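You operate a simulated robot arm through the tools that you are given. There is no shell and no other tool. Be economical: measure what you need, move in short steps, check, and stop when the job is done.

You run a simulated robot arm. Do the job below in one go: nothing can be reset, and whatever is moved stays where it is left.

JOB
Seed the red pot with one scoop of matching buttons; stir it smooth.
Fine: use the orange scoop and the green rubber spoon, lay both back; open the grey lid and leave it open; leave the other pots. Spill a teaspoon at most, drop and scorch nothing, no finger in the chocolate; the melter stays on.

It is judged by the outcome, as a careful person would: the job done as asked, and still so three seconds after it is handed in. It fails if anything else is knocked over, pushed out of place, dropped, spilled or broken. A push-on lid holds only when it is set on centred and level and pressed home; a screw cap is set on level and turned clockwise until tight.

ROBOT AND FRAMES
A 7-joint arm with a two-finger parallel gripper on a trunk, on a base that drives. Base frame: it is fixed to the floor where the robot stands at the start and does not move with it; the origin is under the middle of the robot, x ahead of it, y to its left, z up. Lengths are in mm, angles in degrees, forces in N, time in s.
With the tool pointing down near the work surface it reaches from about 220 to 740 mm from the robot's upright axis, wherever it stands. Its first joint turns from -166.0 to 166.0 degrees. Places, roughly: DARK tub [800, 600, 900]; MILK tub [800, 500, 900]; WHITE tub [800, 300, 900]; green rubber spoon (24x5x3 cm) [600, -500, 900]; grey lid [600, 0, 1000]; orange rubber spoon (24x5x3 cm) [600, -600, 900]. Payload 1.57 kg.
The TCP is the grasp point between the finger pads, 30 mm short of the fingertips. In the tool frame z runs along the fingers and y along their closing line. The gripper opens to 110 mm. The fingers are 24 mm wide and 12 mm thick; the gripper's body (48 by 112 mm) begins 78 mm behind the TCP.
Orientation is that of the tool frame in the base frame, as [roll, pitch, yaw] about the fixed x, y, z axes, in that order (R = Rz(yaw) Ry(pitch) Rx(roll)). With the fingers straight down and closing along the base's y, the tool's x points along the base's -x, its y along +y and its z along -z.

CONTROLS
- The arm moves only by the tool arm_command. Its argument "rows" is a list that holds one entry, the list of rows, each a list of 7 numbers: the turn, a rotation vector about the tool's x, y, z in units of 4 degrees (1.0 is 4 degrees), then the shift along the tool's x, y, z in units of 25 mm (1.0 is 25 mm), then the opening, from 0 (shut) to 1 (fully open). In form: [[[rx, ry, rz, tx, ty, tz, gripper], ...]]. A call has 1 to 8 rows; each row shifts and turns the commanded pose from where the row before left it, along the tool's axes as they then stand. A call with a number of a shift or a turn outside -1 to 1 is refused whole. Rows are played at 5 a second. More than 50 mm and 8.6 degrees between two rows, or a gripper value outside its range, and nothing of the call is played. A pose out of reach is approached as far as the arm can. The call stops where the force on the tool passes 60 N (or 10 N more than at its start, if that is more) or the arm is blocked; 0.2 s more then pass. The fingers move at their own pace (about 45 mm/s each) and stop on an object; they squeeze with about 32 N. The grip force told is the motor's: it shows also when the fingers shut on nothing. Time passes only in rows, and 0.2 s behind the last, so rows that do not move let the fingers close. The reply holds the time, the measured pose of the TCP, the force on the tool along the base axes, the opening and the grip force, in the units named above and with some noise, with the torque about the TCP (base axes, N m) and any sound that the robot's microphone picked up.
- Cameras (640 x 400 px; columns grow to the right, rows downward): "scene" is now at [25.8, 132.4, 1640.4]; the picture's right is [-0.28, -0.96, 0.00], its down [-0.56, 0.16, -0.81] and it looks along [0.78, -0.22, -0.58] (base axes); focal length 260 px, centre (320, 200). "wrist" rides on the gripper at [70, 16, -141] in the tool frame; the picture's right is [-0.23, 0.97, 0.00], its down [-0.85, -0.20, -0.48] and it looks along [-0.47, -0.11, 0.88] (tool axes); focal length 222 px, centre (320, 200). There is no depth. A picture from a camera that has moved, and an enlarged one, comes with that camera's place and axes in the base frame and with its lens. The place of the scene camera against the robot may be out by one fixed shift of up to 12 mm in any direction.
- grab_frame(camera): a new picture of that camera. It takes no simulated time.
- slide_trunk(by): slides the trunk up (or, below 0, down) by that many mm; the arm and the scene camera ride with it, the base frame stays. It gives what a move gives, with no picture.
- steer(legs): drives the robot by 1 to 6 legs, each [ahead, turn to the left] in mm and degrees, along the robot's own axes; the way and the turn of a leg run together, so that a leg with both is an arc; at most 1500 mm and 180 degrees a leg. The arm and the cameras ride along, it lands a little off, and it stops where it bumps. It gives what a move gives.
- head_to(pan, tilt): turns the head with the scene camera to pan (to the left, within 155 degrees either way) and tilt (down, from -29 to 69), counted from straight ahead of the robot. It gives what a move gives.
- close_up(camera, box): a new picture of the part [left, top, right, bottom] of that camera's present view, enlarged. It takes no simulated time.
- sign_off(): hands the job in; it is judged then, once.

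Work in short steps. Places have to be worked out from the pictures, the camera data and where the tool is seen: move nearer, look again, correct. Check each grasp and each placing, and mend what went wrong. You have 120 turns and 78 pictures in all, those below and enlarged ones among them. Open the gripper and draw the arm clear of the work before you hand the job in, unless the task says otherwise; then end with one line.

The tools are called after "Request:" as a command line: name --argument value ..., lists and objects as JSON in quotes. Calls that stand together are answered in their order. arm_command: Moves the arm, as the interface text tells. Its arguments: {"type":"object","properties":{"rows":{"type":"array","items":{"type":"array","items":{"type":"array","items":{"type":"number"}}}}},"required":["rows"]} The other tools are called the same way: slide_trunk (by) slides the trunk up or down; steer (legs) drives the base; head_to (pan, tilt) turns the head that bears the scene camera; grab_frame (camera) takes a picture; close_up (camera, box) takes an enlarged picture of a part of a camera's view; sign_off () hands the job in.

At the start:

```text
clock: 0.0
tool_pos: [440.3, 28.7, 1418.9]
tool_rot: [-179.9, 0.0, -179.9]
contact_force: [26.4, 13.8, -45.6]
moment: [-2.58, 1.01, -1.21]
gripper_width: 110.2
grip_force: 0.1
trunk travel left (down, up): [-575.0, 15.0]
robot x, y, heading: [-2.0, 0.7, -0.2]
head pan, tilt: [-16.0, 35.7]
```

scene: 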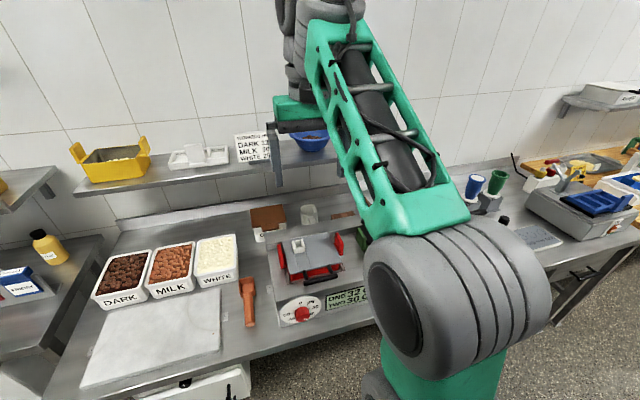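
wrist: 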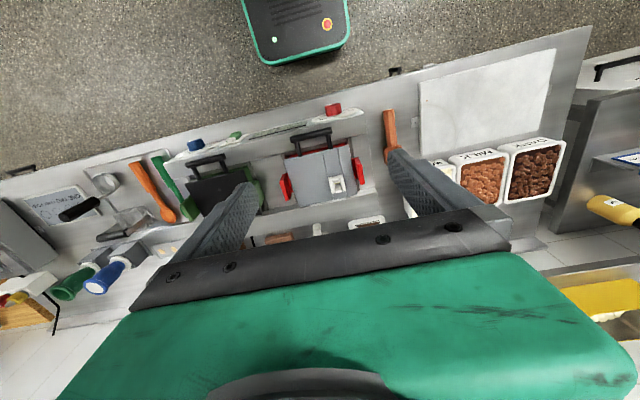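

The overview shows tubs, the orange scoop beside the WHITE tub, a melter with a grey lid and red handles, and a sign on the shelf. I'll look closer at the sign and the melter.

Request:
close_up --camera "scene" --box '[220, 110, 380, 210]'

Request:
close_up --camera "scene" --box '[220, 200, 380, 340]'

Request:
close_up --camera "wrist" --box '[20, 90, 400, 300]'

```text
4.00 times, centred on (300, 160) of scene
camera zoom: at [25.8, 132.4, 1640.4], right [-0.28, -0.96, 0.0], down [-0.56, 0.16, -0.81], along [0.78, -0.22, -0.58], focal length 1042 px, centre (400, 360)
```

zoom: 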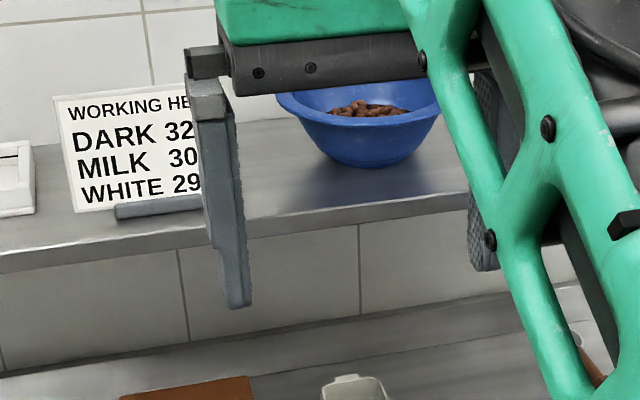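

```text
2.86 times, centred on (300, 270) of scene
camera zoom: at [25.8, 132.4, 1640.4], right [-0.28, -0.96, 0.0], down [-0.56, 0.16, -0.81], along [0.78, -0.22, -0.58], focal length 744 px, centre (377, 0)
```

zoom: 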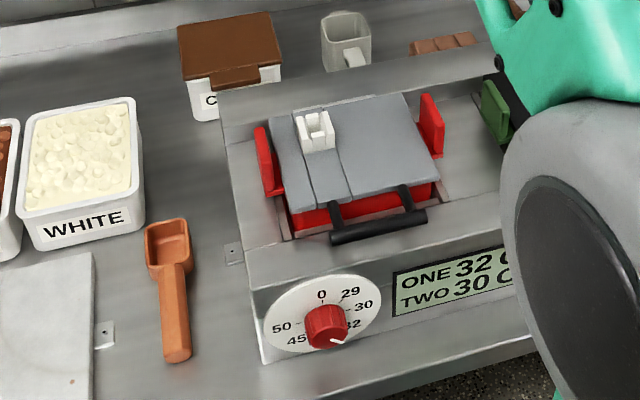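

```text
1.68 times, centred on (210, 195) of wrist
camera zoom: at [369.9, 45.0, 1560.8], right [0.23, 0.97, 0.0], down [0.85, -0.2, 0.48], along [0.47, -0.11, -0.88], focal length 374 px, centre (505, 208)
```

zoom: 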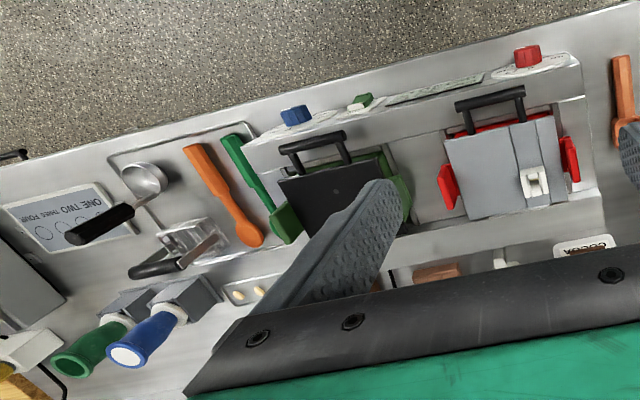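

The DARK tub sits near (734,598), the scoop lies along x at y≈222, and the lid handle is near (493,0,1000). I'll lower the trunk somewhat to bring the arm near the work, then look again.

Request:
slide_trunk --by -200

Request:
head_to --pan -45 --tilt 35

Request:
grab_frame --camera "scene"

Request:
grab_frame --camera "wrist"

```text
clock: 2.2
tool_pos: [439.6, 29.9, 1219.6]
tool_rot: [-179.9, 0.1, 180.0]
contact_force: [23.7, 12.6, -38.0]
moment: [-2.25, 0.88, -1.06]
gripper_width: 110.2
grip_force: 0.1
trunk travel left (down, up): [-375.0, 215.0]
robot x, y, heading: [-0.4, 0.8, -0.2]
head pan, tilt: [-16.0, 35.7]
```

```text
clock: 3.1
tool_pos: [440.9, 29.7, 1220.2]
tool_rot: [179.9, 0.1, -180.0]
contact_force: [23.7, 12.7, -39.3]
moment: [-2.27, 0.81, -1.07]
gripper_width: 110.2
grip_force: 0.1
trunk travel left (down, up): [-375.0, 215.0]
robot x, y, heading: [-1.6, 1.2, 0.0]
head pan, tilt: [-45.0, 35.0]
```

```text
72 pictures are left
camera scene: at [3.8, 94.3, 1441.5], right [-0.71, -0.71, 0.0], down [-0.41, 0.41, -0.82], along [0.58, -0.58, -0.57], focal length 260 px, centre (320, 200)
```

scene: 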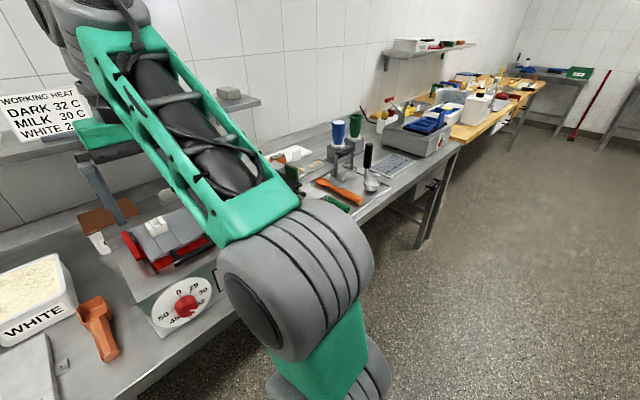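

```text
71 pictures are left
camera wrist: at [370.0, 45.0, 1360.8], right [0.23, 0.97, 0.0], down [0.85, -0.2, 0.48], along [0.47, -0.11, -0.88], focal length 222 px, centre (320, 200)
```

wrist: 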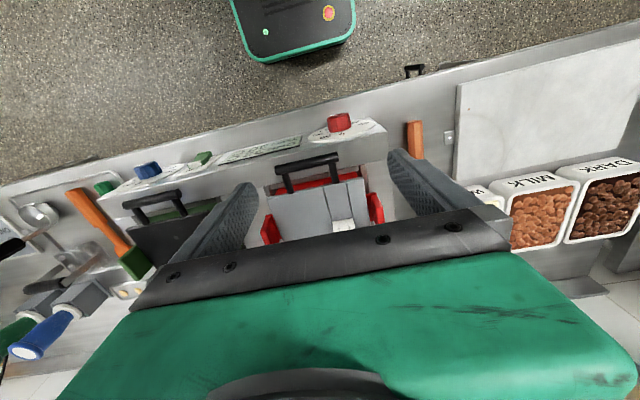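

The fingers partly hide the melter. I'll enlarge the lid and display in the wrist view and the dial in the scene view.

Request:
close_up --camera "wrist" --box '[200, 100, 420, 250]'

Request:
close_up --camera "scene" --box '[60, 190, 240, 340]'

```text
2.67 times, centred on (310, 175) of wrist
camera zoom: at [370.0, 45.0, 1360.8], right [0.23, 0.97, 0.0], down [0.85, -0.2, 0.48], along [0.47, -0.11, -0.88], focal length 592 px, centre (347, 267)
```

zoom: 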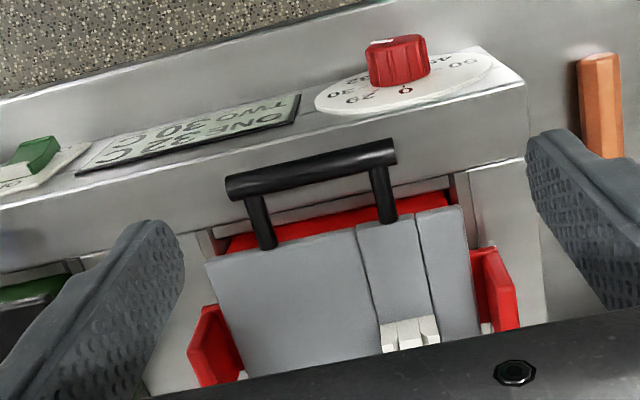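

```text
2.67 times, centred on (150, 265) of scene
camera zoom: at [3.8, 94.3, 1441.5], right [-0.71, -0.71, 0.0], down [-0.41, 0.41, -0.82], along [0.58, -0.58, -0.57], focal length 694 px, centre (773, 27)
```

zoom: 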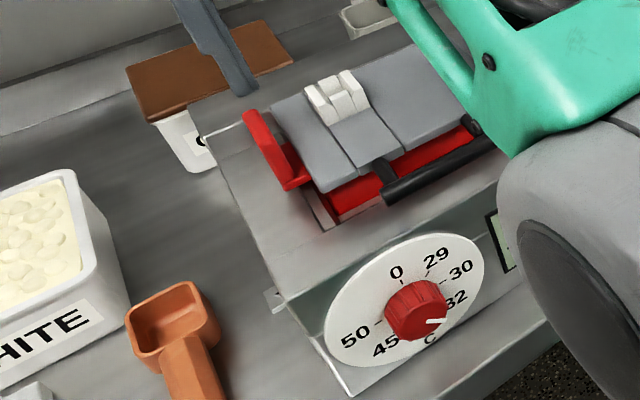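

The bar of the lid handle triangulates to about (485,−3,1012), running along y. I'll turn the gripper 90° while lowering a bit, so that the fingers close along x on it.

Request:
arm_command --rows '[[[0, 0, 1, 0, 0, 0.2, 0.5], [0, 0, 1, 0, 0, 0.2, 0.5], [0, 0, 1, 0, 0, 0.2, 0.5], [0, 0, 1, 0, 0, 0.2, 0.5], [0, 0, 1, 0, 0, 0.2, 0.5], [0, 0, 1, 0, 0, 0.2, 0.5], [0, 0, 1, 0, 0, 0.2, 0.5], [0, 0, 1, 0, 0, 0.2, 0.4]]]'

Request:
arm_command --rows '[[[0, 0, 1, 0, 0, 0.2, 0.4], [0, 0, 1, 0, 0, 0.2, 0.4], [0, 0, 1, 0, 0, 0.2, 0.4], [0, 0, 1, 0, 0, 0.2, 0.4], [0, 0, 1, 0, 0, 0.2, 0.4], [0, 0, 1, 0, 0, 0.2, 0.4], [0, 0, 1, 0, 0, 0.2, 0.4], [0, 0, 1, 0, 0, 0.2, 0.4]]]'

Request:
arm_command --rows '[[[0, 0, 1, 0, 0, 0, 0.4], [0, 0, 1, 0, 0, 0, 0.4], [0, 0, 1, 0, 0, 0, 0.4], [0, 0, 1, 0, 0, 0, 0.4], [0, 0, 1, 0, 0, 0, 0.4], [0, 0, 1, 0, 0, 0, 0.4], [0, 0, 0.5, 0, 0, 0, 0.4]]]'

Request:
grab_frame --camera "wrist"

```text
clock: 4.9
tool_pos: [440.2, 28.4, 1179.0]
tool_rot: [-180.0, -0.1, 147.9]
contact_force: [0.7, -0.1, 0.2]
moment: [-0.02, 0.01, -0.01]
gripper_width: 44.1
grip_force: 0.0
trunk travel left (down, up): [-375.0, 215.0]
robot x, y, heading: [-2.0, 0.4, -0.1]
head pan, tilt: [-45.0, 35.0]
```

```text
clock: 6.7
tool_pos: [441.3, 29.3, 1139.3]
tool_rot: [-180.0, 0.0, 115.9]
contact_force: [-0.2, 0.3, -0.3]
moment: [0.0, 0.0, 0.0]
gripper_width: 44.0
grip_force: 0.1
trunk travel left (down, up): [-375.0, 215.0]
robot x, y, heading: [2.3, -0.2, 0.4]
head pan, tilt: [-45.0, 35.0]
```

```text
clock: 8.3
tool_pos: [440.4, 29.5, 1139.7]
tool_rot: [180.0, 0.0, 89.9]
contact_force: [-0.1, 0.2, 0.1]
moment: [0.0, 0.0, -0.02]
gripper_width: 44.0
grip_force: 0.1
trunk travel left (down, up): [-375.0, 215.0]
robot x, y, heading: [-2.5, 2.2, 0.1]
head pan, tilt: [-45.0, 35.0]
```

```text
68 pictures are left
camera wrist: at [456.2, 98.4, 1281.0], right [0.97, -0.23, 0.0], down [-0.2, -0.85, 0.48], along [-0.11, -0.47, -0.88], focal length 222 px, centre (320, 200)
```

wrist: 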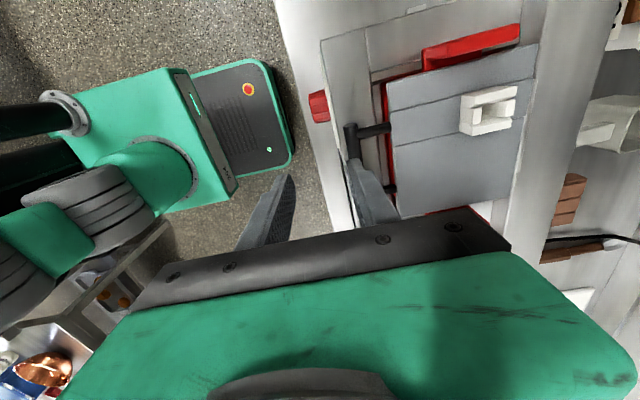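

The lid shows well from this side. I'll enlarge it to understand the white piece and find the bar.

Request:
close_up --camera "wrist" --box '[300, 10, 560, 220]'

```text
1.90 times, centred on (430, 115) of wrist
camera zoom: at [456.2, 98.4, 1281.0], right [0.97, -0.23, 0.0], down [-0.2, -0.85, 0.48], along [-0.11, -0.47, -0.88], focal length 423 px, centre (110, 362)
```

zoom: 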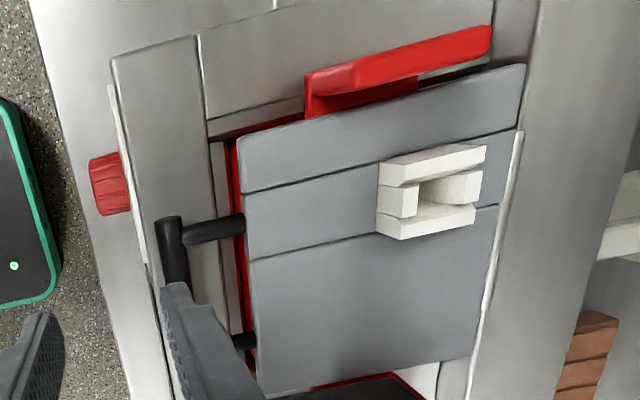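

I'll zoom harder on the white piece to see whether it's loose or part of the lid.

Request:
close_up --camera "wrist" --box '[445, 70, 535, 150]'

```text
5.00 times, centred on (490, 110) of wrist
camera zoom: at [456.2, 98.4, 1281.0], right [0.97, -0.23, 0.0], down [-0.2, -0.85, 0.48], along [-0.11, -0.47, -0.88], focal length 1111 px, centre (-530, 650)
```

zoom: 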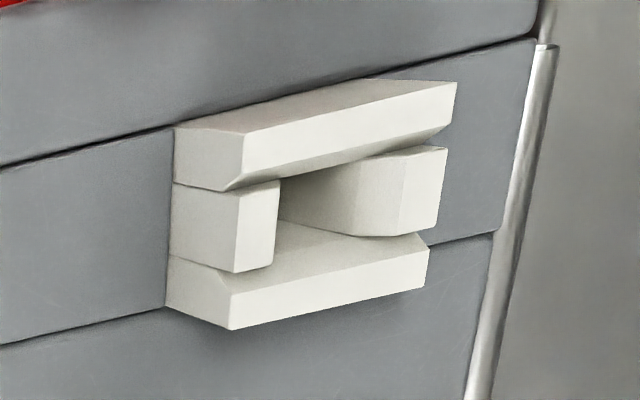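

The white piece is a fixed collar around a fill hole, with a chrome hinge rod at the back near x≈693. The bar is at about x 482; I'll move above it and check.

Request:
arm_command --rows '[[[0, 0, 0, -0.65, 0.85, 0, 0.4], [0, 0, 0, -0.65, 0.85, 0, 0.4], [0, 0, 0, 0, 0, 0.9, 0.4], [0, 0, 0, 0, 0, 0.9, 0.4], [0, 0, 0, 0, 0, 0.8, 0.4]]]'

Request:
close_up --camera "wrist" --box '[220, 60, 480, 260]'

Request:
head_to --pan -10 --tilt 40

Request:
grab_frame --camera "scene"

```text
clock: 9.5
tool_pos: [482.8, -3.5, 1075.3]
tool_rot: [179.9, 0.0, 90.0]
contact_force: [0.2, 0.2, 0.4]
moment: [-0.01, -0.04, 0.02]
gripper_width: 44.2
grip_force: 0.0
trunk travel left (down, up): [-375.0, 215.0]
robot x, y, heading: [3.3, 0.7, 0.2]
head pan, tilt: [-45.0, 35.0]
```

```text
2.00 times, centred on (350, 160) of wrist
camera zoom: at [498.6, 66.0, 1216.3], right [0.97, -0.23, 0.0], down [-0.2, -0.86, 0.48], along [-0.11, -0.47, -0.88], focal length 444 px, centre (260, 280)
```

zoom: 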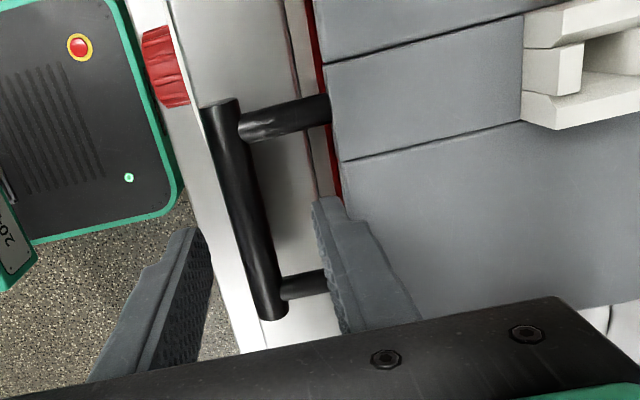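

```text
clock: 10.5
tool_pos: [483.7, -4.6, 1074.7]
tool_rot: [-179.9, 0.0, 90.0]
contact_force: [0.1, -0.4, 0.1]
moment: [0.03, 0.03, -0.01]
gripper_width: 43.9
grip_force: 0.1
trunk travel left (down, up): [-375.0, 215.0]
robot x, y, heading: [3.4, 4.5, 0.2]
head pan, tilt: [-10.0, 40.0]
```

```text
64 pictures are left
camera scene: at [25.2, 141.7, 1434.0], right [-0.17, -0.98, 0.0], down [-0.63, 0.11, -0.77], along [0.75, -0.13, -0.64], focal length 260 px, centre (320, 200)
```

scene: 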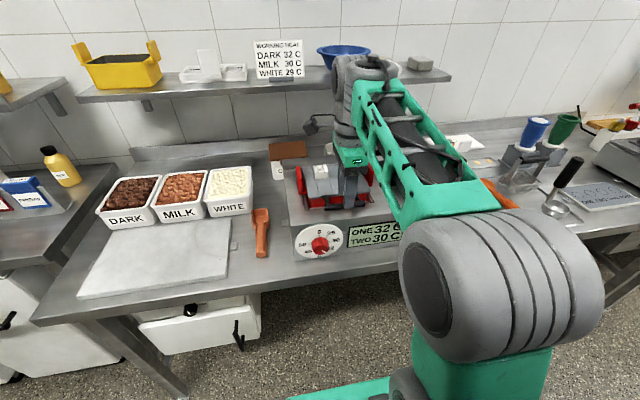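

The bar is near x≈475, y from −66 to 45. I'll shift back 8 mm, go down to z≈1025 and close.

Request:
arm_command --rows '[[[0, 0, 0, -0.1, -0.35, 0.5, 0.4], [0, 0, 0, 0, 0, 0.7, 0.4], [0, 0, 0, 0, 0, 0.8, 0.4], [0, 0, 0, 0, 0, 0, 0.0], [0, 0, 0, 0, 0, 0, 0.0], [0, 0, 0, 0, 0, 0, 0.0]]]'

Request:
close_up --camera "wrist" --box '[220, 60, 480, 260]'

```text
clock: 11.9
tool_pos: [477.7, -5.7, 1030.3]
tool_rot: [179.1, 0.0, 89.9]
contact_force: [25.2, -0.1, 41.5]
moment: [-0.1, -1.64, 0.17]
gripper_width: 26.7
grip_force: 30.7
trunk travel left (down, up): [-375.0, 215.0]
robot x, y, heading: [0.5, 0.8, 0.1]
head pan, tilt: [-10.0, 40.0]
```

```text
2.00 times, centred on (350, 160) of wrist
camera zoom: at [491.3, 63.7, 1171.5], right [0.97, -0.23, 0.01], down [-0.21, -0.86, 0.48], along [-0.1, -0.47, -0.88], focal length 444 px, centre (260, 280)
```

zoom: 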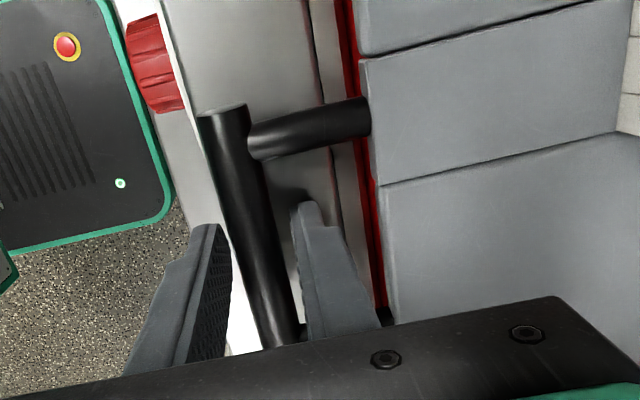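

The grip reads 26.7 mm with a sideways force: the left finger seems to press the bar one-sidedly. I'll open a bit, read the force, and look again.

Request:
arm_command --rows '[[[0, 0, 0, 0, 0, 0, 0.4], [0, 0, 0, 0, 0, 0, 0.4]]]'

Request:
close_up --camera "wrist" --box '[260, 100, 420, 230]'

```text
clock: 12.5
tool_pos: [472.9, -5.7, 1029.7]
tool_rot: [179.4, 0.0, 90.0]
contact_force: [-6.7, 0.0, 48.8]
moment: [0.04, -0.8, 0.2]
gripper_width: 38.3
grip_force: 0.1
trunk travel left (down, up): [-375.0, 215.0]
robot x, y, heading: [2.1, 1.3, 0.1]
head pan, tilt: [-10.0, 40.0]
```

```text
3.08 times, centred on (340, 165) of wrist
camera zoom: at [486.5, 63.7, 1171.3], right [0.97, -0.23, 0.01], down [-0.2, -0.86, 0.48], along [-0.1, -0.47, -0.88], focal length 684 px, centre (258, 308)
```

zoom: 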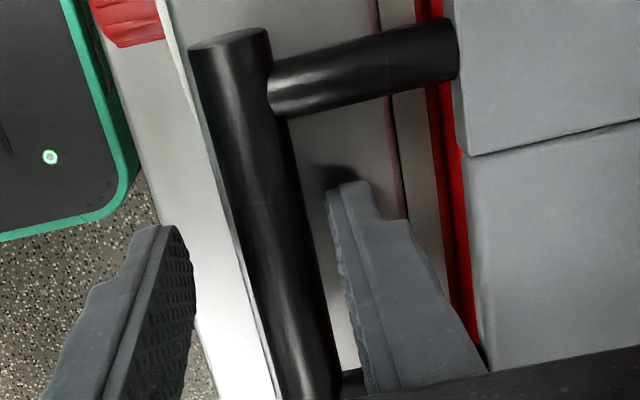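

With fingers open the upward force remains: the fingertip rests on the melter's top at z≈1000. I'll raise 10 mm, shift slightly, and close again.

Request:
arm_command --rows '[[[0, 0, 0, 0, 0, -0.5, 0.4], [0, 0, 0, 0, -0.1, 0, 0.4], [0, 0, 0, 0, 0, 0, 0.0], [0, 0, 0, 0, 0, 0, 0.0], [0, 0, 0, 0, 0, 0, 0.0]]]'

Request:
close_up --camera "wrist" --box '[260, 100, 420, 230]'

```text
clock: 13.7
tool_pos: [478.2, -5.3, 1035.2]
tool_rot: [179.7, 0.0, 89.9]
contact_force: [42.5, -0.3, -1.3]
moment: [0.01, -0.13, 0.31]
gripper_width: 15.4
grip_force: 24.4
trunk travel left (down, up): [-375.0, 215.0]
robot x, y, heading: [3.2, 0.9, -0.1]
head pan, tilt: [-10.0, 40.0]
```

```text
3.08 times, centred on (340, 165) of wrist
camera zoom: at [493.5, 63.7, 1177.5], right [0.97, -0.23, 0.01], down [-0.2, -0.86, 0.48], along [-0.1, -0.47, -0.88], focal length 684 px, centre (258, 308)
```

zoom: 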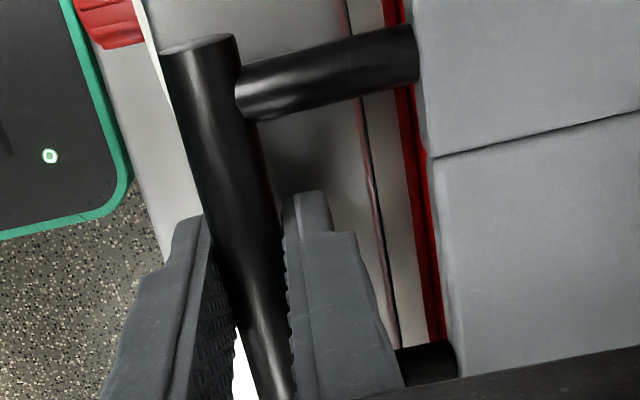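

The bar is gripped (15 mm). Now I'll lift it along an arc about the hinge (radius ≈216 mm), first a quarter of the way.

Request:
arm_command --rows '[[[0, 0, 0, 0, 0.25, 0, 0.0], [0, 0, 0, 0, 0.156, -0.891, 0.0], [0, 0, 0, 0, 0.25, -0.869, 0.0], [0, 0, 0, 0, 0.339, -0.838, 0.0], [0, 0, 0, 0, 0.424, -0.798, 0.0]]]'

Request:
grab_frame --camera "wrist"

```text
clock: 14.9
tool_pos: [501.5, -5.2, 1126.3]
tool_rot: [179.7, 0.0, 90.0]
contact_force: [-26.6, 3.7, 12.5]
moment: [0.35, 0.43, 0.35]
gripper_width: 15.3
grip_force: 31.0
trunk travel left (down, up): [-375.0, 215.0]
robot x, y, heading: [1.2, -0.4, -0.1]
head pan, tilt: [-10.0, 40.0]
```

```text
60 pictures are left
camera wrist: at [517.1, 63.9, 1266.7], right [0.97, -0.23, 0.0], down [-0.2, -0.86, 0.48], along [-0.11, -0.47, -0.88], focal length 222 px, centre (320, 200)
```

wrist: 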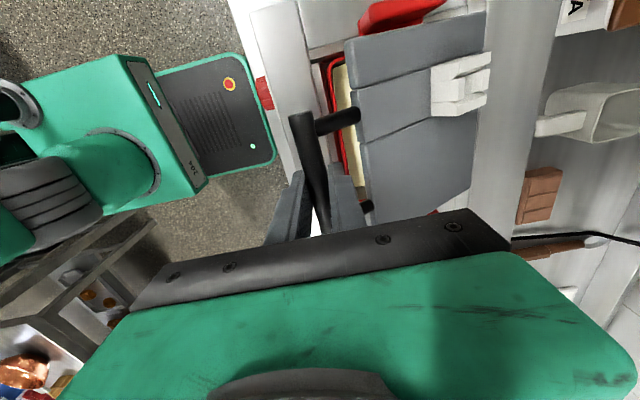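

The lid is rising with moderate force, and I glimpse something pale inside the pot. Continuing along the arc.

Request:
arm_command --rows '[[[0, 0, 0, 0, 0.3, -0.75, 0.0], [0, 0, 0, 0, 0.506, -0.72, 0.0], [0, 0, 0, 0, 0.581, -0.67, 0.0], [0, 0, 0, 0, 0.651, -0.628, 0.0]]]'

Request:
grab_frame --camera "wrist"

```text
clock: 15.9
tool_pos: [551.2, -4.4, 1182.4]
tool_rot: [-180.0, 0.0, 90.0]
contact_force: [3.6, 3.6, -4.8]
moment: [0.11, -0.02, 0.59]
gripper_width: 15.5
grip_force: 31.1
out of reach, approached as far as the arm can: row 4
trunk travel left (down, up): [-375.0, 215.0]
robot x, y, heading: [0.7, -0.7, 0.2]
head pan, tilt: [-10.0, 40.0]
```

```text
59 pictures are left
camera wrist: at [567.0, 64.1, 1323.1], right [0.97, -0.23, 0.0], down [-0.2, -0.85, 0.48], along [-0.11, -0.47, -0.88], focal length 222 px, centre (320, 200)
```

wrist: 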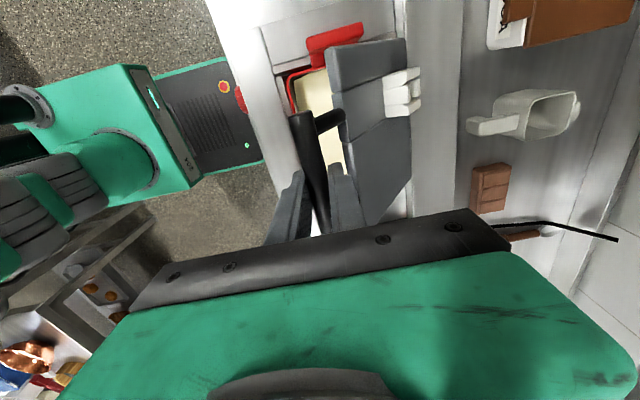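

The arm ran out of upward reach with the tool vertical. I'll tilt the tool so the fingers point forward-down (body swings back toward the robot), which frees reach.

Request:
arm_command --rows '[[[-1, 0, 0, 0, 0, 0.3, 0.0], [-1, 0, 0, 0, 0, 0, 0.0], [-1, 0, 0, 0, 0, 0, 0.0], [-1, 0, 0, 0, 0, 0, 0.0], [-1, 0, 0, 0, 0, 0, 0.0], [-1, 0, 0, 0, 0, 0, 0.0], [-1, 0, 0, 0, 0, 0, 0.0]]]'

```text
clock: 17.5
tool_pos: [549.2, -5.0, 1176.0]
tool_rot: [151.9, 0.0, 90.0]
contact_force: [-7.1, 1.1, 5.9]
moment: [0.06, 0.23, 0.53]
gripper_width: 15.5
grip_force: 31.2
trunk travel left (down, up): [-375.0, 215.0]
robot x, y, heading: [-0.9, -1.8, 0.0]
head pan, tilt: [-10.0, 40.0]
```

Tilt works and forces are small. Continuing the arc to about 76°.

Request:
arm_command --rows '[[[0, 0, 0, 0, 0.894, -0.1, 0.0], [0, 0, 0, 0, 0.9, -0.01, 0.0], [0, 0, 0, 0, 0.896, 0.087, 0.0], [0, 0, 0, 0, 0.882, 0.179, 0.0]]]'

Request:
grab_frame --camera "wrist"

```text
clock: 18.5
tool_pos: [630.1, -5.1, 1212.4]
tool_rot: [152.1, 0.0, 89.9]
contact_force: [2.4, 2.5, -7.4]
moment: [0.09, -0.05, 0.33]
gripper_width: 15.4
grip_force: 31.2
trunk travel left (down, up): [-375.0, 215.0]
robot x, y, heading: [0.1, -1.6, -0.3]
head pan, tilt: [-10.0, 40.0]
```

```text
58 pictures are left
camera wrist: at [578.6, 64.3, 1345.2], right [0.86, -0.23, 0.46], down [-0.4, -0.85, 0.33], along [0.31, -0.47, -0.83], focal length 222 px, centre (320, 200)
```

wrist: 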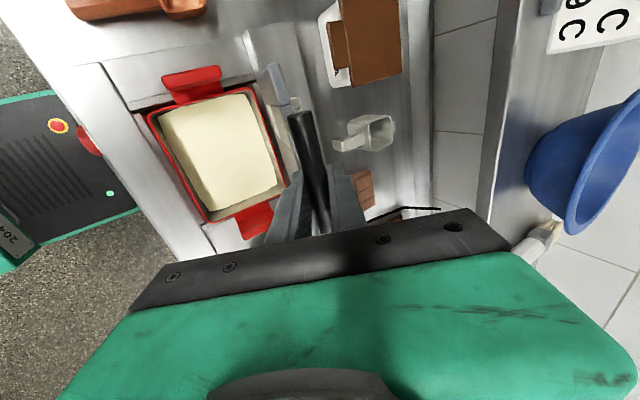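

The red pot holds pale cream chocolate, so the matching buttons are WHITE. I'll take the lid past vertical.

Request:
arm_command --rows '[[[0, 0, 0, 0, 0.858, 0.271, 0.0], [0, 0, 0, 0, 0.825, 0.358, 0.0], [0, 0, 0, 0, 0.782, 0.447, 0.0], [0, 0, 0, 0, 0.731, 0.524, 0.0]]]'

Request:
grab_frame --camera "wrist"

```text
clock: 19.5
tool_pos: [689.2, -8.3, 1211.2]
tool_rot: [151.1, 0.1, 90.1]
contact_force: [4.3, 19.6, 23.0]
moment: [-0.29, -0.16, 0.34]
gripper_width: 14.5
grip_force: 30.5
out of reach, approached as far as the arm can: row 1, 3, 4
trunk travel left (down, up): [-375.0, 215.0]
robot x, y, heading: [0.8, -2.6, 0.2]
head pan, tilt: [-10.0, 40.0]
```

```text
57 pictures are left
camera wrist: at [634.8, 61.2, 1344.2], right [0.85, -0.22, 0.47], down [-0.4, -0.86, 0.32], along [0.33, -0.47, -0.82], focal length 222 px, centre (320, 200)
```

wrist: 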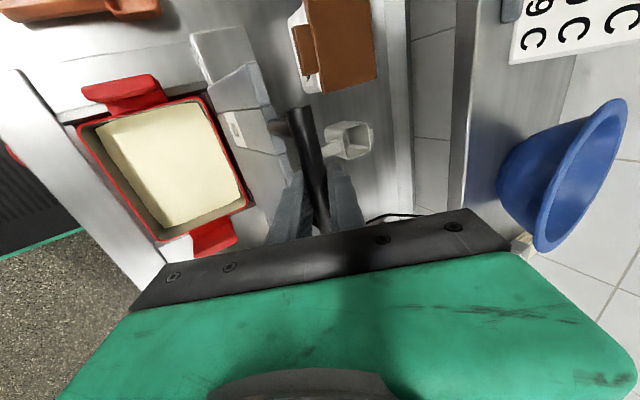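

The arm is at reach limit with the lid about vertical. I'll drive the base 40 mm ahead (there's clearance to the counter) to carry the lid past vertical.

Request:
steer --legs '[[40, 0]]'

Request:
grab_frame --camera "wrist"

```text
clock: 20.4
tool_pos: [714.4, -11.8, 1202.7]
tool_rot: [153.4, -0.2, 90.2]
contact_force: [-15.5, 1.9, -0.2]
moment: [-0.02, 0.14, 0.49]
gripper_width: 15.5
grip_force: 31.1
trunk travel left (down, up): [-375.0, 215.0]
robot x, y, heading: [31.0, 0.9, -0.1]
head pan, tilt: [-10.0, 40.0]
stopped in leg 1: the force on the tool passed its limit at 68 N (the readings are from after the stop); the commanded pose is now the measured one
```

```text
56 pictures are left
camera wrist: at [664.9, 57.5, 1337.2], right [0.87, -0.23, 0.44], down [-0.39, -0.86, 0.34], along [0.3, -0.46, -0.83], focal length 222 px, centre (320, 200)
```

wrist: 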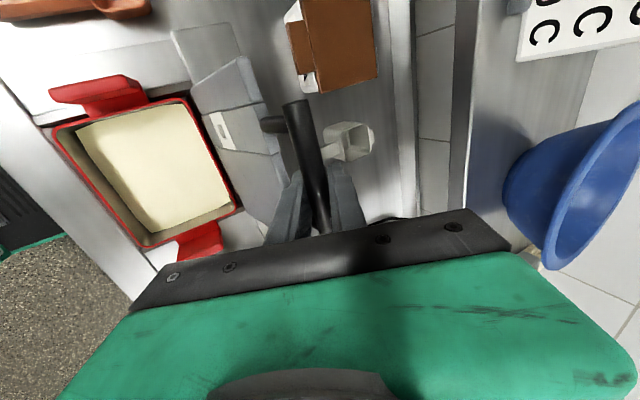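

The lid is now past vertical with its underside visible, apparently against its stop. I'll open the fingers and see whether it stays.

Request:
arm_command --rows '[[[0, 0, 0, 0, 0, 0, 0.35], [0, 0, 0, 0, 0, 0, 0.35], [0, 0, 0, 0, 0, -0.8, 0.35], [0, 0, 0, 0, 0, -1, 0.35], [0, 0, 0, 0, 0, -1, 0.35]]]'

Request:
grab_frame --camera "wrist"

Request:
grab_frame --camera "scene"

```text
clock: 21.6
tool_pos: [680.0, -13.0, 1244.0]
tool_rot: [153.3, 0.0, 89.9]
contact_force: [0.0, 0.5, 0.2]
moment: [-0.01, 0.0, -0.01]
gripper_width: 38.0
grip_force: 0.1
out of reach, approached as far as the arm can: row 3, 4
trunk travel left (down, up): [-375.0, 215.0]
robot x, y, heading: [30.1, -2.8, 0.3]
head pan, tilt: [-10.0, 40.0]
```

```text
55 pictures are left
camera wrist: at [630.4, 55.7, 1377.8], right [0.87, -0.23, 0.44], down [-0.39, -0.86, 0.34], along [0.3, -0.47, -0.83], focal length 222 px, centre (320, 200)
```

wrist: 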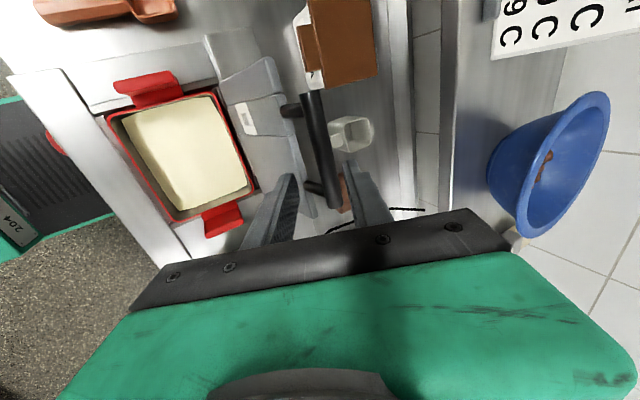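

```text
54 pictures are left
camera scene: at [55.1, 142.0, 1434.0], right [-0.17, -0.98, 0.0], down [-0.63, 0.11, -0.77], along [0.75, -0.13, -0.64], focal length 260 px, centre (320, 200)
```

scene: 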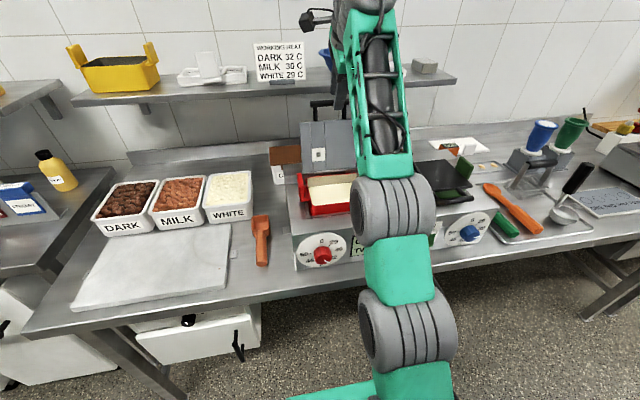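

The lid stays open by itself. Next the scoop: I'll retract and bring the tool upright, and take a close look at the scoop and the tub.

Request:
arm_command --rows '[[[0.96, 0, 0, 0, -0.9, -0.3, 0.35], [0.96, 0, 0, 0, -0.9, -0.2, 0.35], [0.96, 0, 0, 0, -0.9, -0.1, 0.35], [0.96, 0, 0, 0, -0.9, 0, 0.35], [0.96, 0, 0, 0, -0.9, 0, 0.35], [0.96, 0, 0, 0, -0.9, 0, 0.35], [0.96, 0, 0, 0, -0.9, 0, 0.35]]]'

Request:
close_up --camera "scene" --box '[190, 160, 350, 280]'

```text
clock: 23.2
tool_pos: [510.7, -13.4, 1214.7]
tool_rot: [-179.8, -0.1, 90.0]
contact_force: [0.1, -0.3, 0.7]
moment: [0.0, 0.0, 0.01]
gripper_width: 38.5
grip_force: 0.0
out of reach, approached as far as the arm can: row 7
trunk travel left (down, up): [-375.0, 215.0]
robot x, y, heading: [30.1, 1.1, -0.2]
head pan, tilt: [-10.0, 40.0]
```

```text
3.33 times, centred on (270, 220) of scene
camera zoom: at [54.8, 142.0, 1434.0], right [-0.17, -0.98, 0.0], down [-0.63, 0.11, -0.77], along [0.75, -0.13, -0.64], focal length 868 px, centre (487, 133)
```

zoom: 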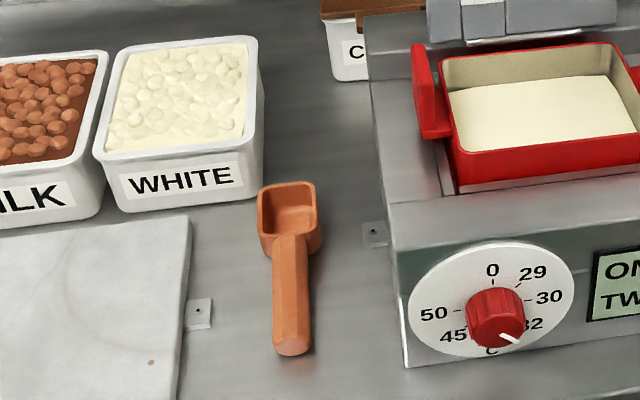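

The scoop lies with handle x≈445–550, bowl x≈547–601, y≈216; WHITE tub spans roughly x 618–785, y 237–362, rim z≈963. I'll turn the gripper back to close along y while moving left toward the handle.

Request:
arm_command --rows '[[[0, 0, -1, 0.4, 0.014, 0.25, 0.5], [0, 0, -1, 0.398, 0.042, 0.25, 0.5], [0, 0, -1, 0.394, 0.07, 0.25, 0.5], [0, 0, -1, 0.388, 0.097, 0.25, 0.5], [0, 0, -1, 0.38, 0.124, 0.25, 0.5], [0, 0, -1, 0.371, 0.15, 0.25, 0.5], [0, 0, -1, 0.36, 0.175, 0.25, 0.5], [0, 0, -1, 0.346, 0.2, 0.25, 0.5]]]'

Request:
arm_command --rows '[[[0, 0, -1, 0.332, 0.224, 0.25, 0.5], [0, 0, -1, 0.315, 0.246, 0.25, 0.5], [0, 0, -1, 0.297, 0.268, 0.25, 0.5], [0, 0, -1, 0.278, 0.287, 0.25, 0.5], [0, 0, -1, 0.257, 0.306, 0.25, 0.5], [0, 0, -1, 0.235, 0.324, 0.25, 0.5], [0, 0, -1, 0.212, 0.339, 0.25, 0.5], [0, 0, -1, 0.188, 0.353, 0.25, 0.5]]]'

Request:
arm_command --rows '[[[0, 0, -1, 0.163, 0.365, 0.25, 0.5], [0, 0, -1, 0.137, 0.376, 0.25, 0.5], [0, 0, -1, 0.111, 0.384, 0.25, 0.5], [0, 0, -1, 0.083, 0.391, 0.25, 0.5], [0, 0, -1, 0.056, 0.396, 0, 0.5], [0, 0, -1, 0.028, 0.399, 0, 0.5], [0, 0, -0.5, 0, 0.4, 0, 0.5]]]'

Request:
grab_frame --camera "wrist"

```text
clock: 25.0
tool_pos: [514.4, 68.5, 1163.8]
tool_rot: [-179.7, -0.2, 121.9]
contact_force: [0.2, 0.0, 0.0]
moment: [0.0, -0.01, -0.01]
gripper_width: 55.1
grip_force: 0.0
trunk travel left (down, up): [-375.0, 215.0]
robot x, y, heading: [31.1, -3.4, -0.0]
head pan, tilt: [-10.0, 40.0]
```

```text
clock: 26.8
tool_pos: [516.5, 147.2, 1115.2]
tool_rot: [179.9, -0.4, 153.9]
contact_force: [1.0, 0.3, -0.8]
moment: [0.0, -0.03, 0.01]
gripper_width: 55.0
grip_force: 0.0
trunk travel left (down, up): [-375.0, 215.0]
robot x, y, heading: [32.5, -3.0, -0.0]
head pan, tilt: [-10.0, 40.0]
```

```text
clock: 28.4
tool_pos: [520.4, 217.6, 1091.3]
tool_rot: [179.9, -0.3, -179.9]
contact_force: [0.3, -0.2, 0.3]
moment: [0.02, -0.02, -0.01]
gripper_width: 55.0
grip_force: 0.0
trunk travel left (down, up): [-375.0, 215.0]
robot x, y, heading: [31.8, 0.7, -0.2]
head pan, tilt: [-10.0, 40.0]
```

```text
52 pictures are left
camera wrist: at [449.6, 233.2, 1232.6], right [0.23, 0.97, 0.0], down [0.86, -0.2, 0.47], along [0.46, -0.11, -0.88], focal length 222 px, centre (320, 200)
```

wrist: 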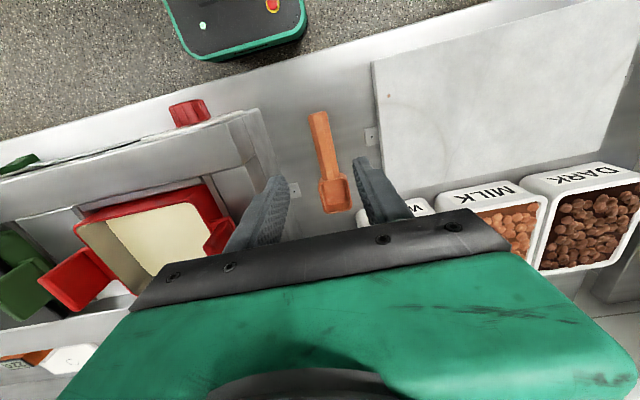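

Wrist and scene estimates of the scoop differ along x, which suggests the table is lower than 900. I'll descend 90 mm and re-measure by parallax.

Request:
arm_command --rows '[[[0, 0, 0, 0, 0, 0.9, 0.5], [0, 0, 0, 0, 0, 0.9, 0.5], [0, 0, 0, 0, 0, 0.9, 0.5], [0, 0, 0, 0, 0, 0.9, 0.5]]]'

Request:
grab_frame --camera "wrist"

```text
clock: 29.4
tool_pos: [519.1, 218.2, 1001.1]
tool_rot: [179.9, -0.2, -180.0]
contact_force: [-0.4, 0.2, -0.3]
moment: [0.03, 0.01, -0.01]
gripper_width: 55.0
grip_force: 0.0
trunk travel left (down, up): [-375.0, 215.0]
robot x, y, heading: [31.6, -0.2, 0.1]
head pan, tilt: [-10.0, 40.0]
```

```text
51 pictures are left
camera wrist: at [449.7, 234.0, 1143.5], right [0.23, 0.97, 0.0], down [0.86, -0.2, 0.47], along [0.46, -0.11, -0.88], focal length 222 px, centre (320, 200)
```

wrist: 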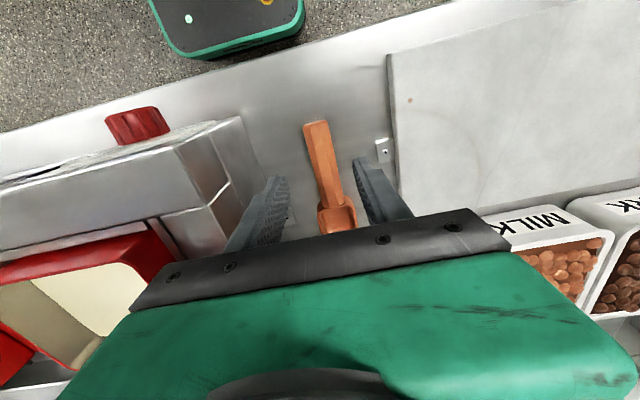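

Parallax puts the table near z≈850, so the scoop handle is about x 495–598 at y≈217 and the tub x≈677–867. I'll lower over the handle to fingertips ≈ z 875 and look.

Request:
arm_command --rows '[[[0, 0, 0, -0.4, 0, 0.9, 0.5], [0, 0, 0, -0.4, 0, 0.9, 0.5], [0, 0, 0, 0, 0, 0.9, 0.5], [0, 0, 0, 0, 0, 0.9, 0.5]]]'

Request:
grab_frame --camera "wrist"

Request:
close_up --camera "scene" --box '[190, 160, 350, 280]'

```text
clock: 30.4
tool_pos: [539.1, 218.3, 911.7]
tool_rot: [179.9, -0.3, 179.9]
contact_force: [0.4, 0.5, -0.3]
moment: [-0.02, -0.04, 0.03]
gripper_width: 55.1
grip_force: 0.1
trunk travel left (down, up): [-375.0, 215.0]
robot x, y, heading: [28.3, 0.1, 0.1]
head pan, tilt: [-10.0, 40.0]
```

```text
50 pictures are left
camera wrist: at [469.0, 233.6, 1052.3], right [0.23, 0.97, 0.0], down [0.86, -0.2, 0.47], along [0.46, -0.11, -0.88], focal length 222 px, centre (320, 200)
```

wrist: 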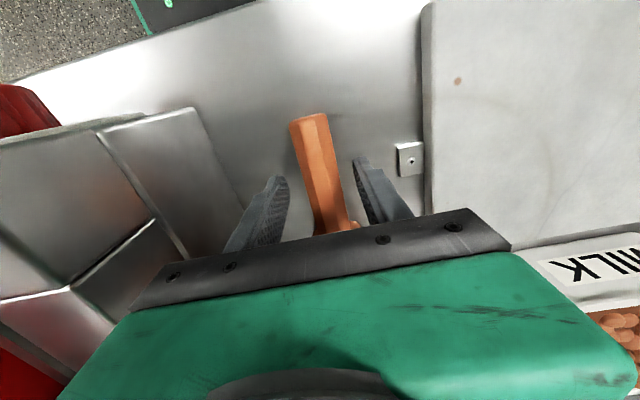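

```text
3.33 times, centred on (270, 220) of scene
camera zoom: at [55.6, 142.0, 1434.0], right [-0.17, -0.98, 0.0], down [-0.63, 0.11, -0.77], along [0.75, -0.13, -0.64], focal length 868 px, centre (487, 133)
```

zoom: 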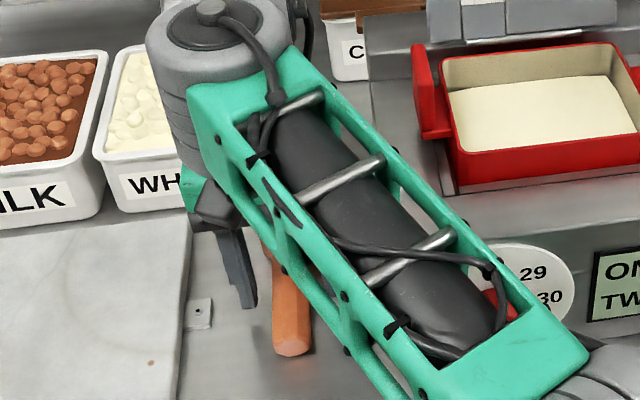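

The fingers straddle the handle; the table now computes to about z≈870. I'll go 6 mm lower and close.

Request:
arm_command --rows '[[[0, 0, 0, 0, 0, 0.25, 0.5], [0, 0, 0, 0, 0, 0, 0.0], [0, 0, 0, 0, 0, 0, 0.0], [0, 0, 0, 0, 0, 0, 0.0], [0, 0, 0, 0, 0, 0, 0.0]]]'

Request:
close_up --camera "wrist" --box '[220, 90, 440, 250]'

```text
clock: 31.6
tool_pos: [538.8, 218.7, 904.9]
tool_rot: [179.8, -0.3, -179.9]
contact_force: [0.6, 0.2, 1.6]
moment: [0.02, 0.01, 0.04]
gripper_width: 28.5
grip_force: 31.9
trunk travel left (down, up): [-375.0, 215.0]
robot x, y, heading: [30.7, -0.0, 0.1]
head pan, tilt: [-10.0, 40.0]
```

```text
2.50 times, centred on (330, 170) of wrist
camera zoom: at [469.0, 233.6, 1046.4], right [0.23, 0.97, 0.0], down [0.86, -0.2, 0.47], along [0.46, -0.11, -0.88], focal length 555 px, centre (295, 275)
```

zoom: 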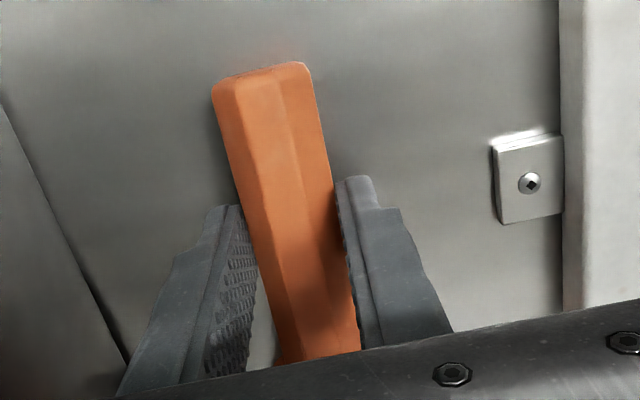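

The handle is gripped at 28.5 mm (place to return: TCP (539,218.5,905)). I'll lift it and check with both cameras.

Request:
arm_command --rows '[[[0, 0, 0, 0, 0, -0.8, 0], [0, 0, 0, 0, 0, -1, 0], [0, 0, 0, 0, 0, -1, 0], [0, 0, 0, 0, 0, -1, 0], [0, 0, 0, 0, 0, -1, 0]]]'

Request:
head_to --pan 15 --tilt 35

Request:
grab_frame --camera "scene"

Request:
grab_frame --camera "wrist"

```text
clock: 32.8
tool_pos: [539.5, 217.9, 1022.8]
tool_rot: [180.0, -0.4, -180.0]
contact_force: [0.3, 0.2, -2.0]
moment: [-0.03, 0.13, 0.01]
gripper_width: 28.7
grip_force: 32.2
trunk travel left (down, up): [-375.0, 215.0]
robot x, y, heading: [31.5, -0.8, -0.1]
head pan, tilt: [-10.0, 40.0]
```

```text
clock: 33.7
tool_pos: [539.1, 217.5, 1024.6]
tool_rot: [180.0, -0.3, -179.9]
contact_force: [1.0, -0.3, -2.3]
moment: [0.01, 0.1, 0.0]
gripper_width: 28.9
grip_force: 32.2
trunk travel left (down, up): [-375.0, 215.0]
robot x, y, heading: [29.1, 1.5, 0.3]
head pan, tilt: [15.0, 35.0]
```

```text
47 pictures are left
camera scene: at [57.2, 179.6, 1441.5], right [0.26, -0.97, 0.0], down [-0.55, -0.15, -0.82], along [0.79, 0.21, -0.57], focal length 260 px, centre (320, 200)
```

scene: 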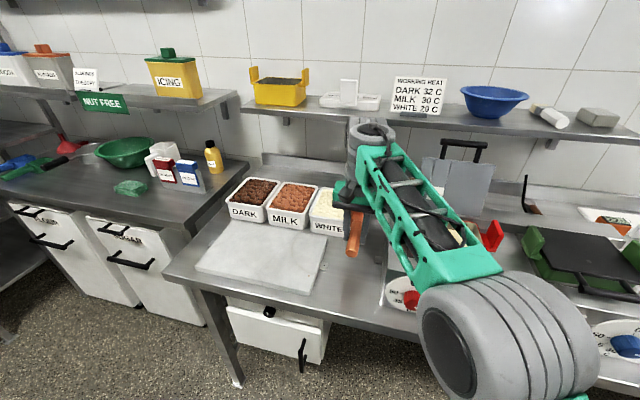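

```text
46 pictures are left
camera wrist: at [469.5, 233.2, 1165.9], right [0.23, 0.97, 0.0], down [0.86, -0.2, 0.47], along [0.46, -0.11, -0.88], focal length 222 px, centre (320, 200)
```

wrist: 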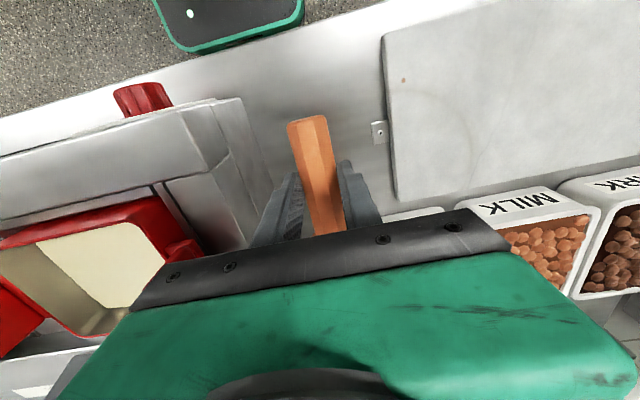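

The scoop is firmly held. To measure the WHITE tub properly, I'll tilt the tool back about 28° and move left, so the wrist camera looks at the tub.

Request:
arm_command --rows '[[[0, -1, 0, 0.3, 0.4, -0.3, 0], [0, -1, 0, 0.3, 0.4, -0.3, 0], [0, -1, 0, 0.3, 0.4, -0.3, 0], [0, -1, 0, 0.3, 0.4, -0.3, 0], [0, -1, 0, 0.3, 0.4, -0.3, 0], [0, -1, 0, 0.3, 0.4, -0.3, 0], [0, -1, 0, 0.3, 0.4, -0.3, 0]]]'

Request:
grab_frame --camera "wrist"

```text
clock: 35.3
tool_pos: [478.1, 287.6, 1064.8]
tool_rot: [179.8, 27.8, 179.8]
contact_force: [0.0, 0.3, -1.2]
moment: [0.0, 0.11, -0.02]
gripper_width: 28.7
grip_force: 32.1
trunk travel left (down, up): [-375.0, 215.0]
robot x, y, heading: [32.5, -1.5, -0.1]
head pan, tilt: [15.0, 35.0]
```

```text
45 pictures are left
camera wrist: at [349.8, 303.9, 1157.7], right [0.2, 0.97, 0.11], down [0.53, -0.2, 0.82], along [0.82, -0.11, -0.56], focal length 222 px, centre (320, 200)
```

wrist: 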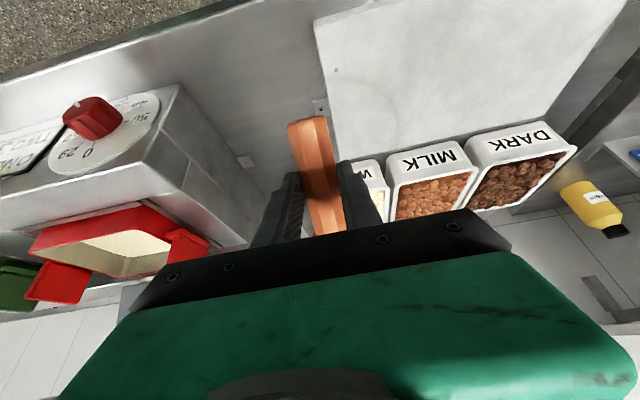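

The tubs are in view. I'll enlarge them to get the front face corners.

Request:
close_up --camera "wrist" --box '[300, 100, 500, 225]'

```text
3.20 times, centred on (400, 162) of wrist
camera zoom: at [349.8, 303.9, 1157.7], right [0.2, 0.97, 0.11], down [0.53, -0.2, 0.82], along [0.82, -0.11, -0.56], focal length 711 px, centre (64, 320)
```

zoom: 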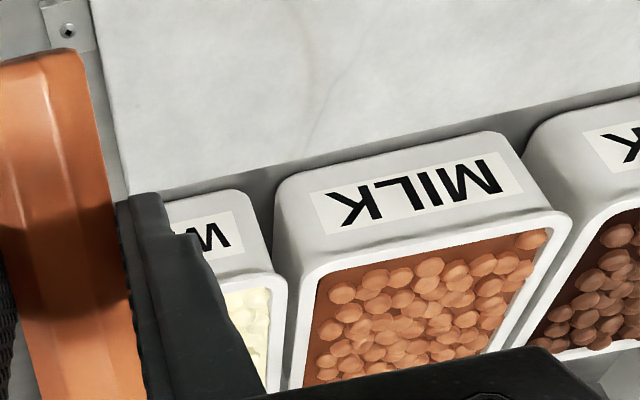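

Now: tub inside ≈ x 680–850, y 250–372, rim z≈931; pot opening ≈ x 527–657, y −75…73. Plan: turn the scoop to point to −y, dip it pitched down, level up, and later pour by pitching. First I'll drive 65 mm ahead and level the tool.

Request:
steer --legs '[[65, 0]]'

Request:
arm_command --rows '[[[0, 1, 0, 0, 0, 0, 0], [0, 1, 0, 0, 0, 0, 0], [0, 1, 0, 0, 0, 0, 0], [0, 1, 0, 0, 0, 0, 0], [0, 1, 0, 0, 0, 0, 0], [0, 1, 0, 0, 0, 0, 0], [0, 0.95, 0, 0, 0, 0, 0]]]'

Request:
arm_command --rows '[[[0, 0, 1, -0.32, 0.152, 0, 0], [0, 0, 1, -0.309, 0.174, 0, 0], [0, 0, 1, -0.296, 0.195, 0, 0], [0, 0, 1, -0.281, 0.215, 0, 0], [0, 0, 1, -0.265, 0.235, 0, 0], [0, 0, 1, -0.248, 0.253, 0, 0], [0, 0, 1, -0.23, 0.269, 0, 0], [0, 0, 1, -0.211, 0.285, 0, 0]]]'

```text
clock: 36.3
tool_pos: [543.3, 288.1, 1065.1]
tool_rot: [179.8, 27.7, -180.0]
contact_force: [0.2, -0.3, -1.9]
moment: [-0.03, 0.1, -0.02]
gripper_width: 28.6
grip_force: 31.8
trunk travel left (down, up): [-375.0, 215.0]
robot x, y, heading: [98.9, 3.1, 0.1]
head pan, tilt: [15.0, 35.0]
```

```text
clock: 37.9
tool_pos: [543.7, 286.9, 1057.2]
tool_rot: [179.6, 1.3, -180.0]
contact_force: [-0.3, -0.5, -2.7]
moment: [0.02, 0.11, 0.04]
gripper_width: 28.9
grip_force: 32.3
out of reach, approached as far as the arm can: row 6
trunk travel left (down, up): [-375.0, 215.0]
robot x, y, heading: [94.2, -0.7, -0.1]
head pan, tilt: [15.0, 35.0]
```

```text
clock: 39.7
tool_pos: [605.8, 315.7, 1057.9]
tool_rot: [-180.0, -0.1, 147.9]
contact_force: [-0.2, 0.5, -2.4]
moment: [0.05, 0.08, 0.0]
gripper_width: 28.9
grip_force: 32.1
trunk travel left (down, up): [-375.0, 215.0]
robot x, y, heading: [95.5, 2.0, 0.1]
head pan, tilt: [15.0, 35.0]
```

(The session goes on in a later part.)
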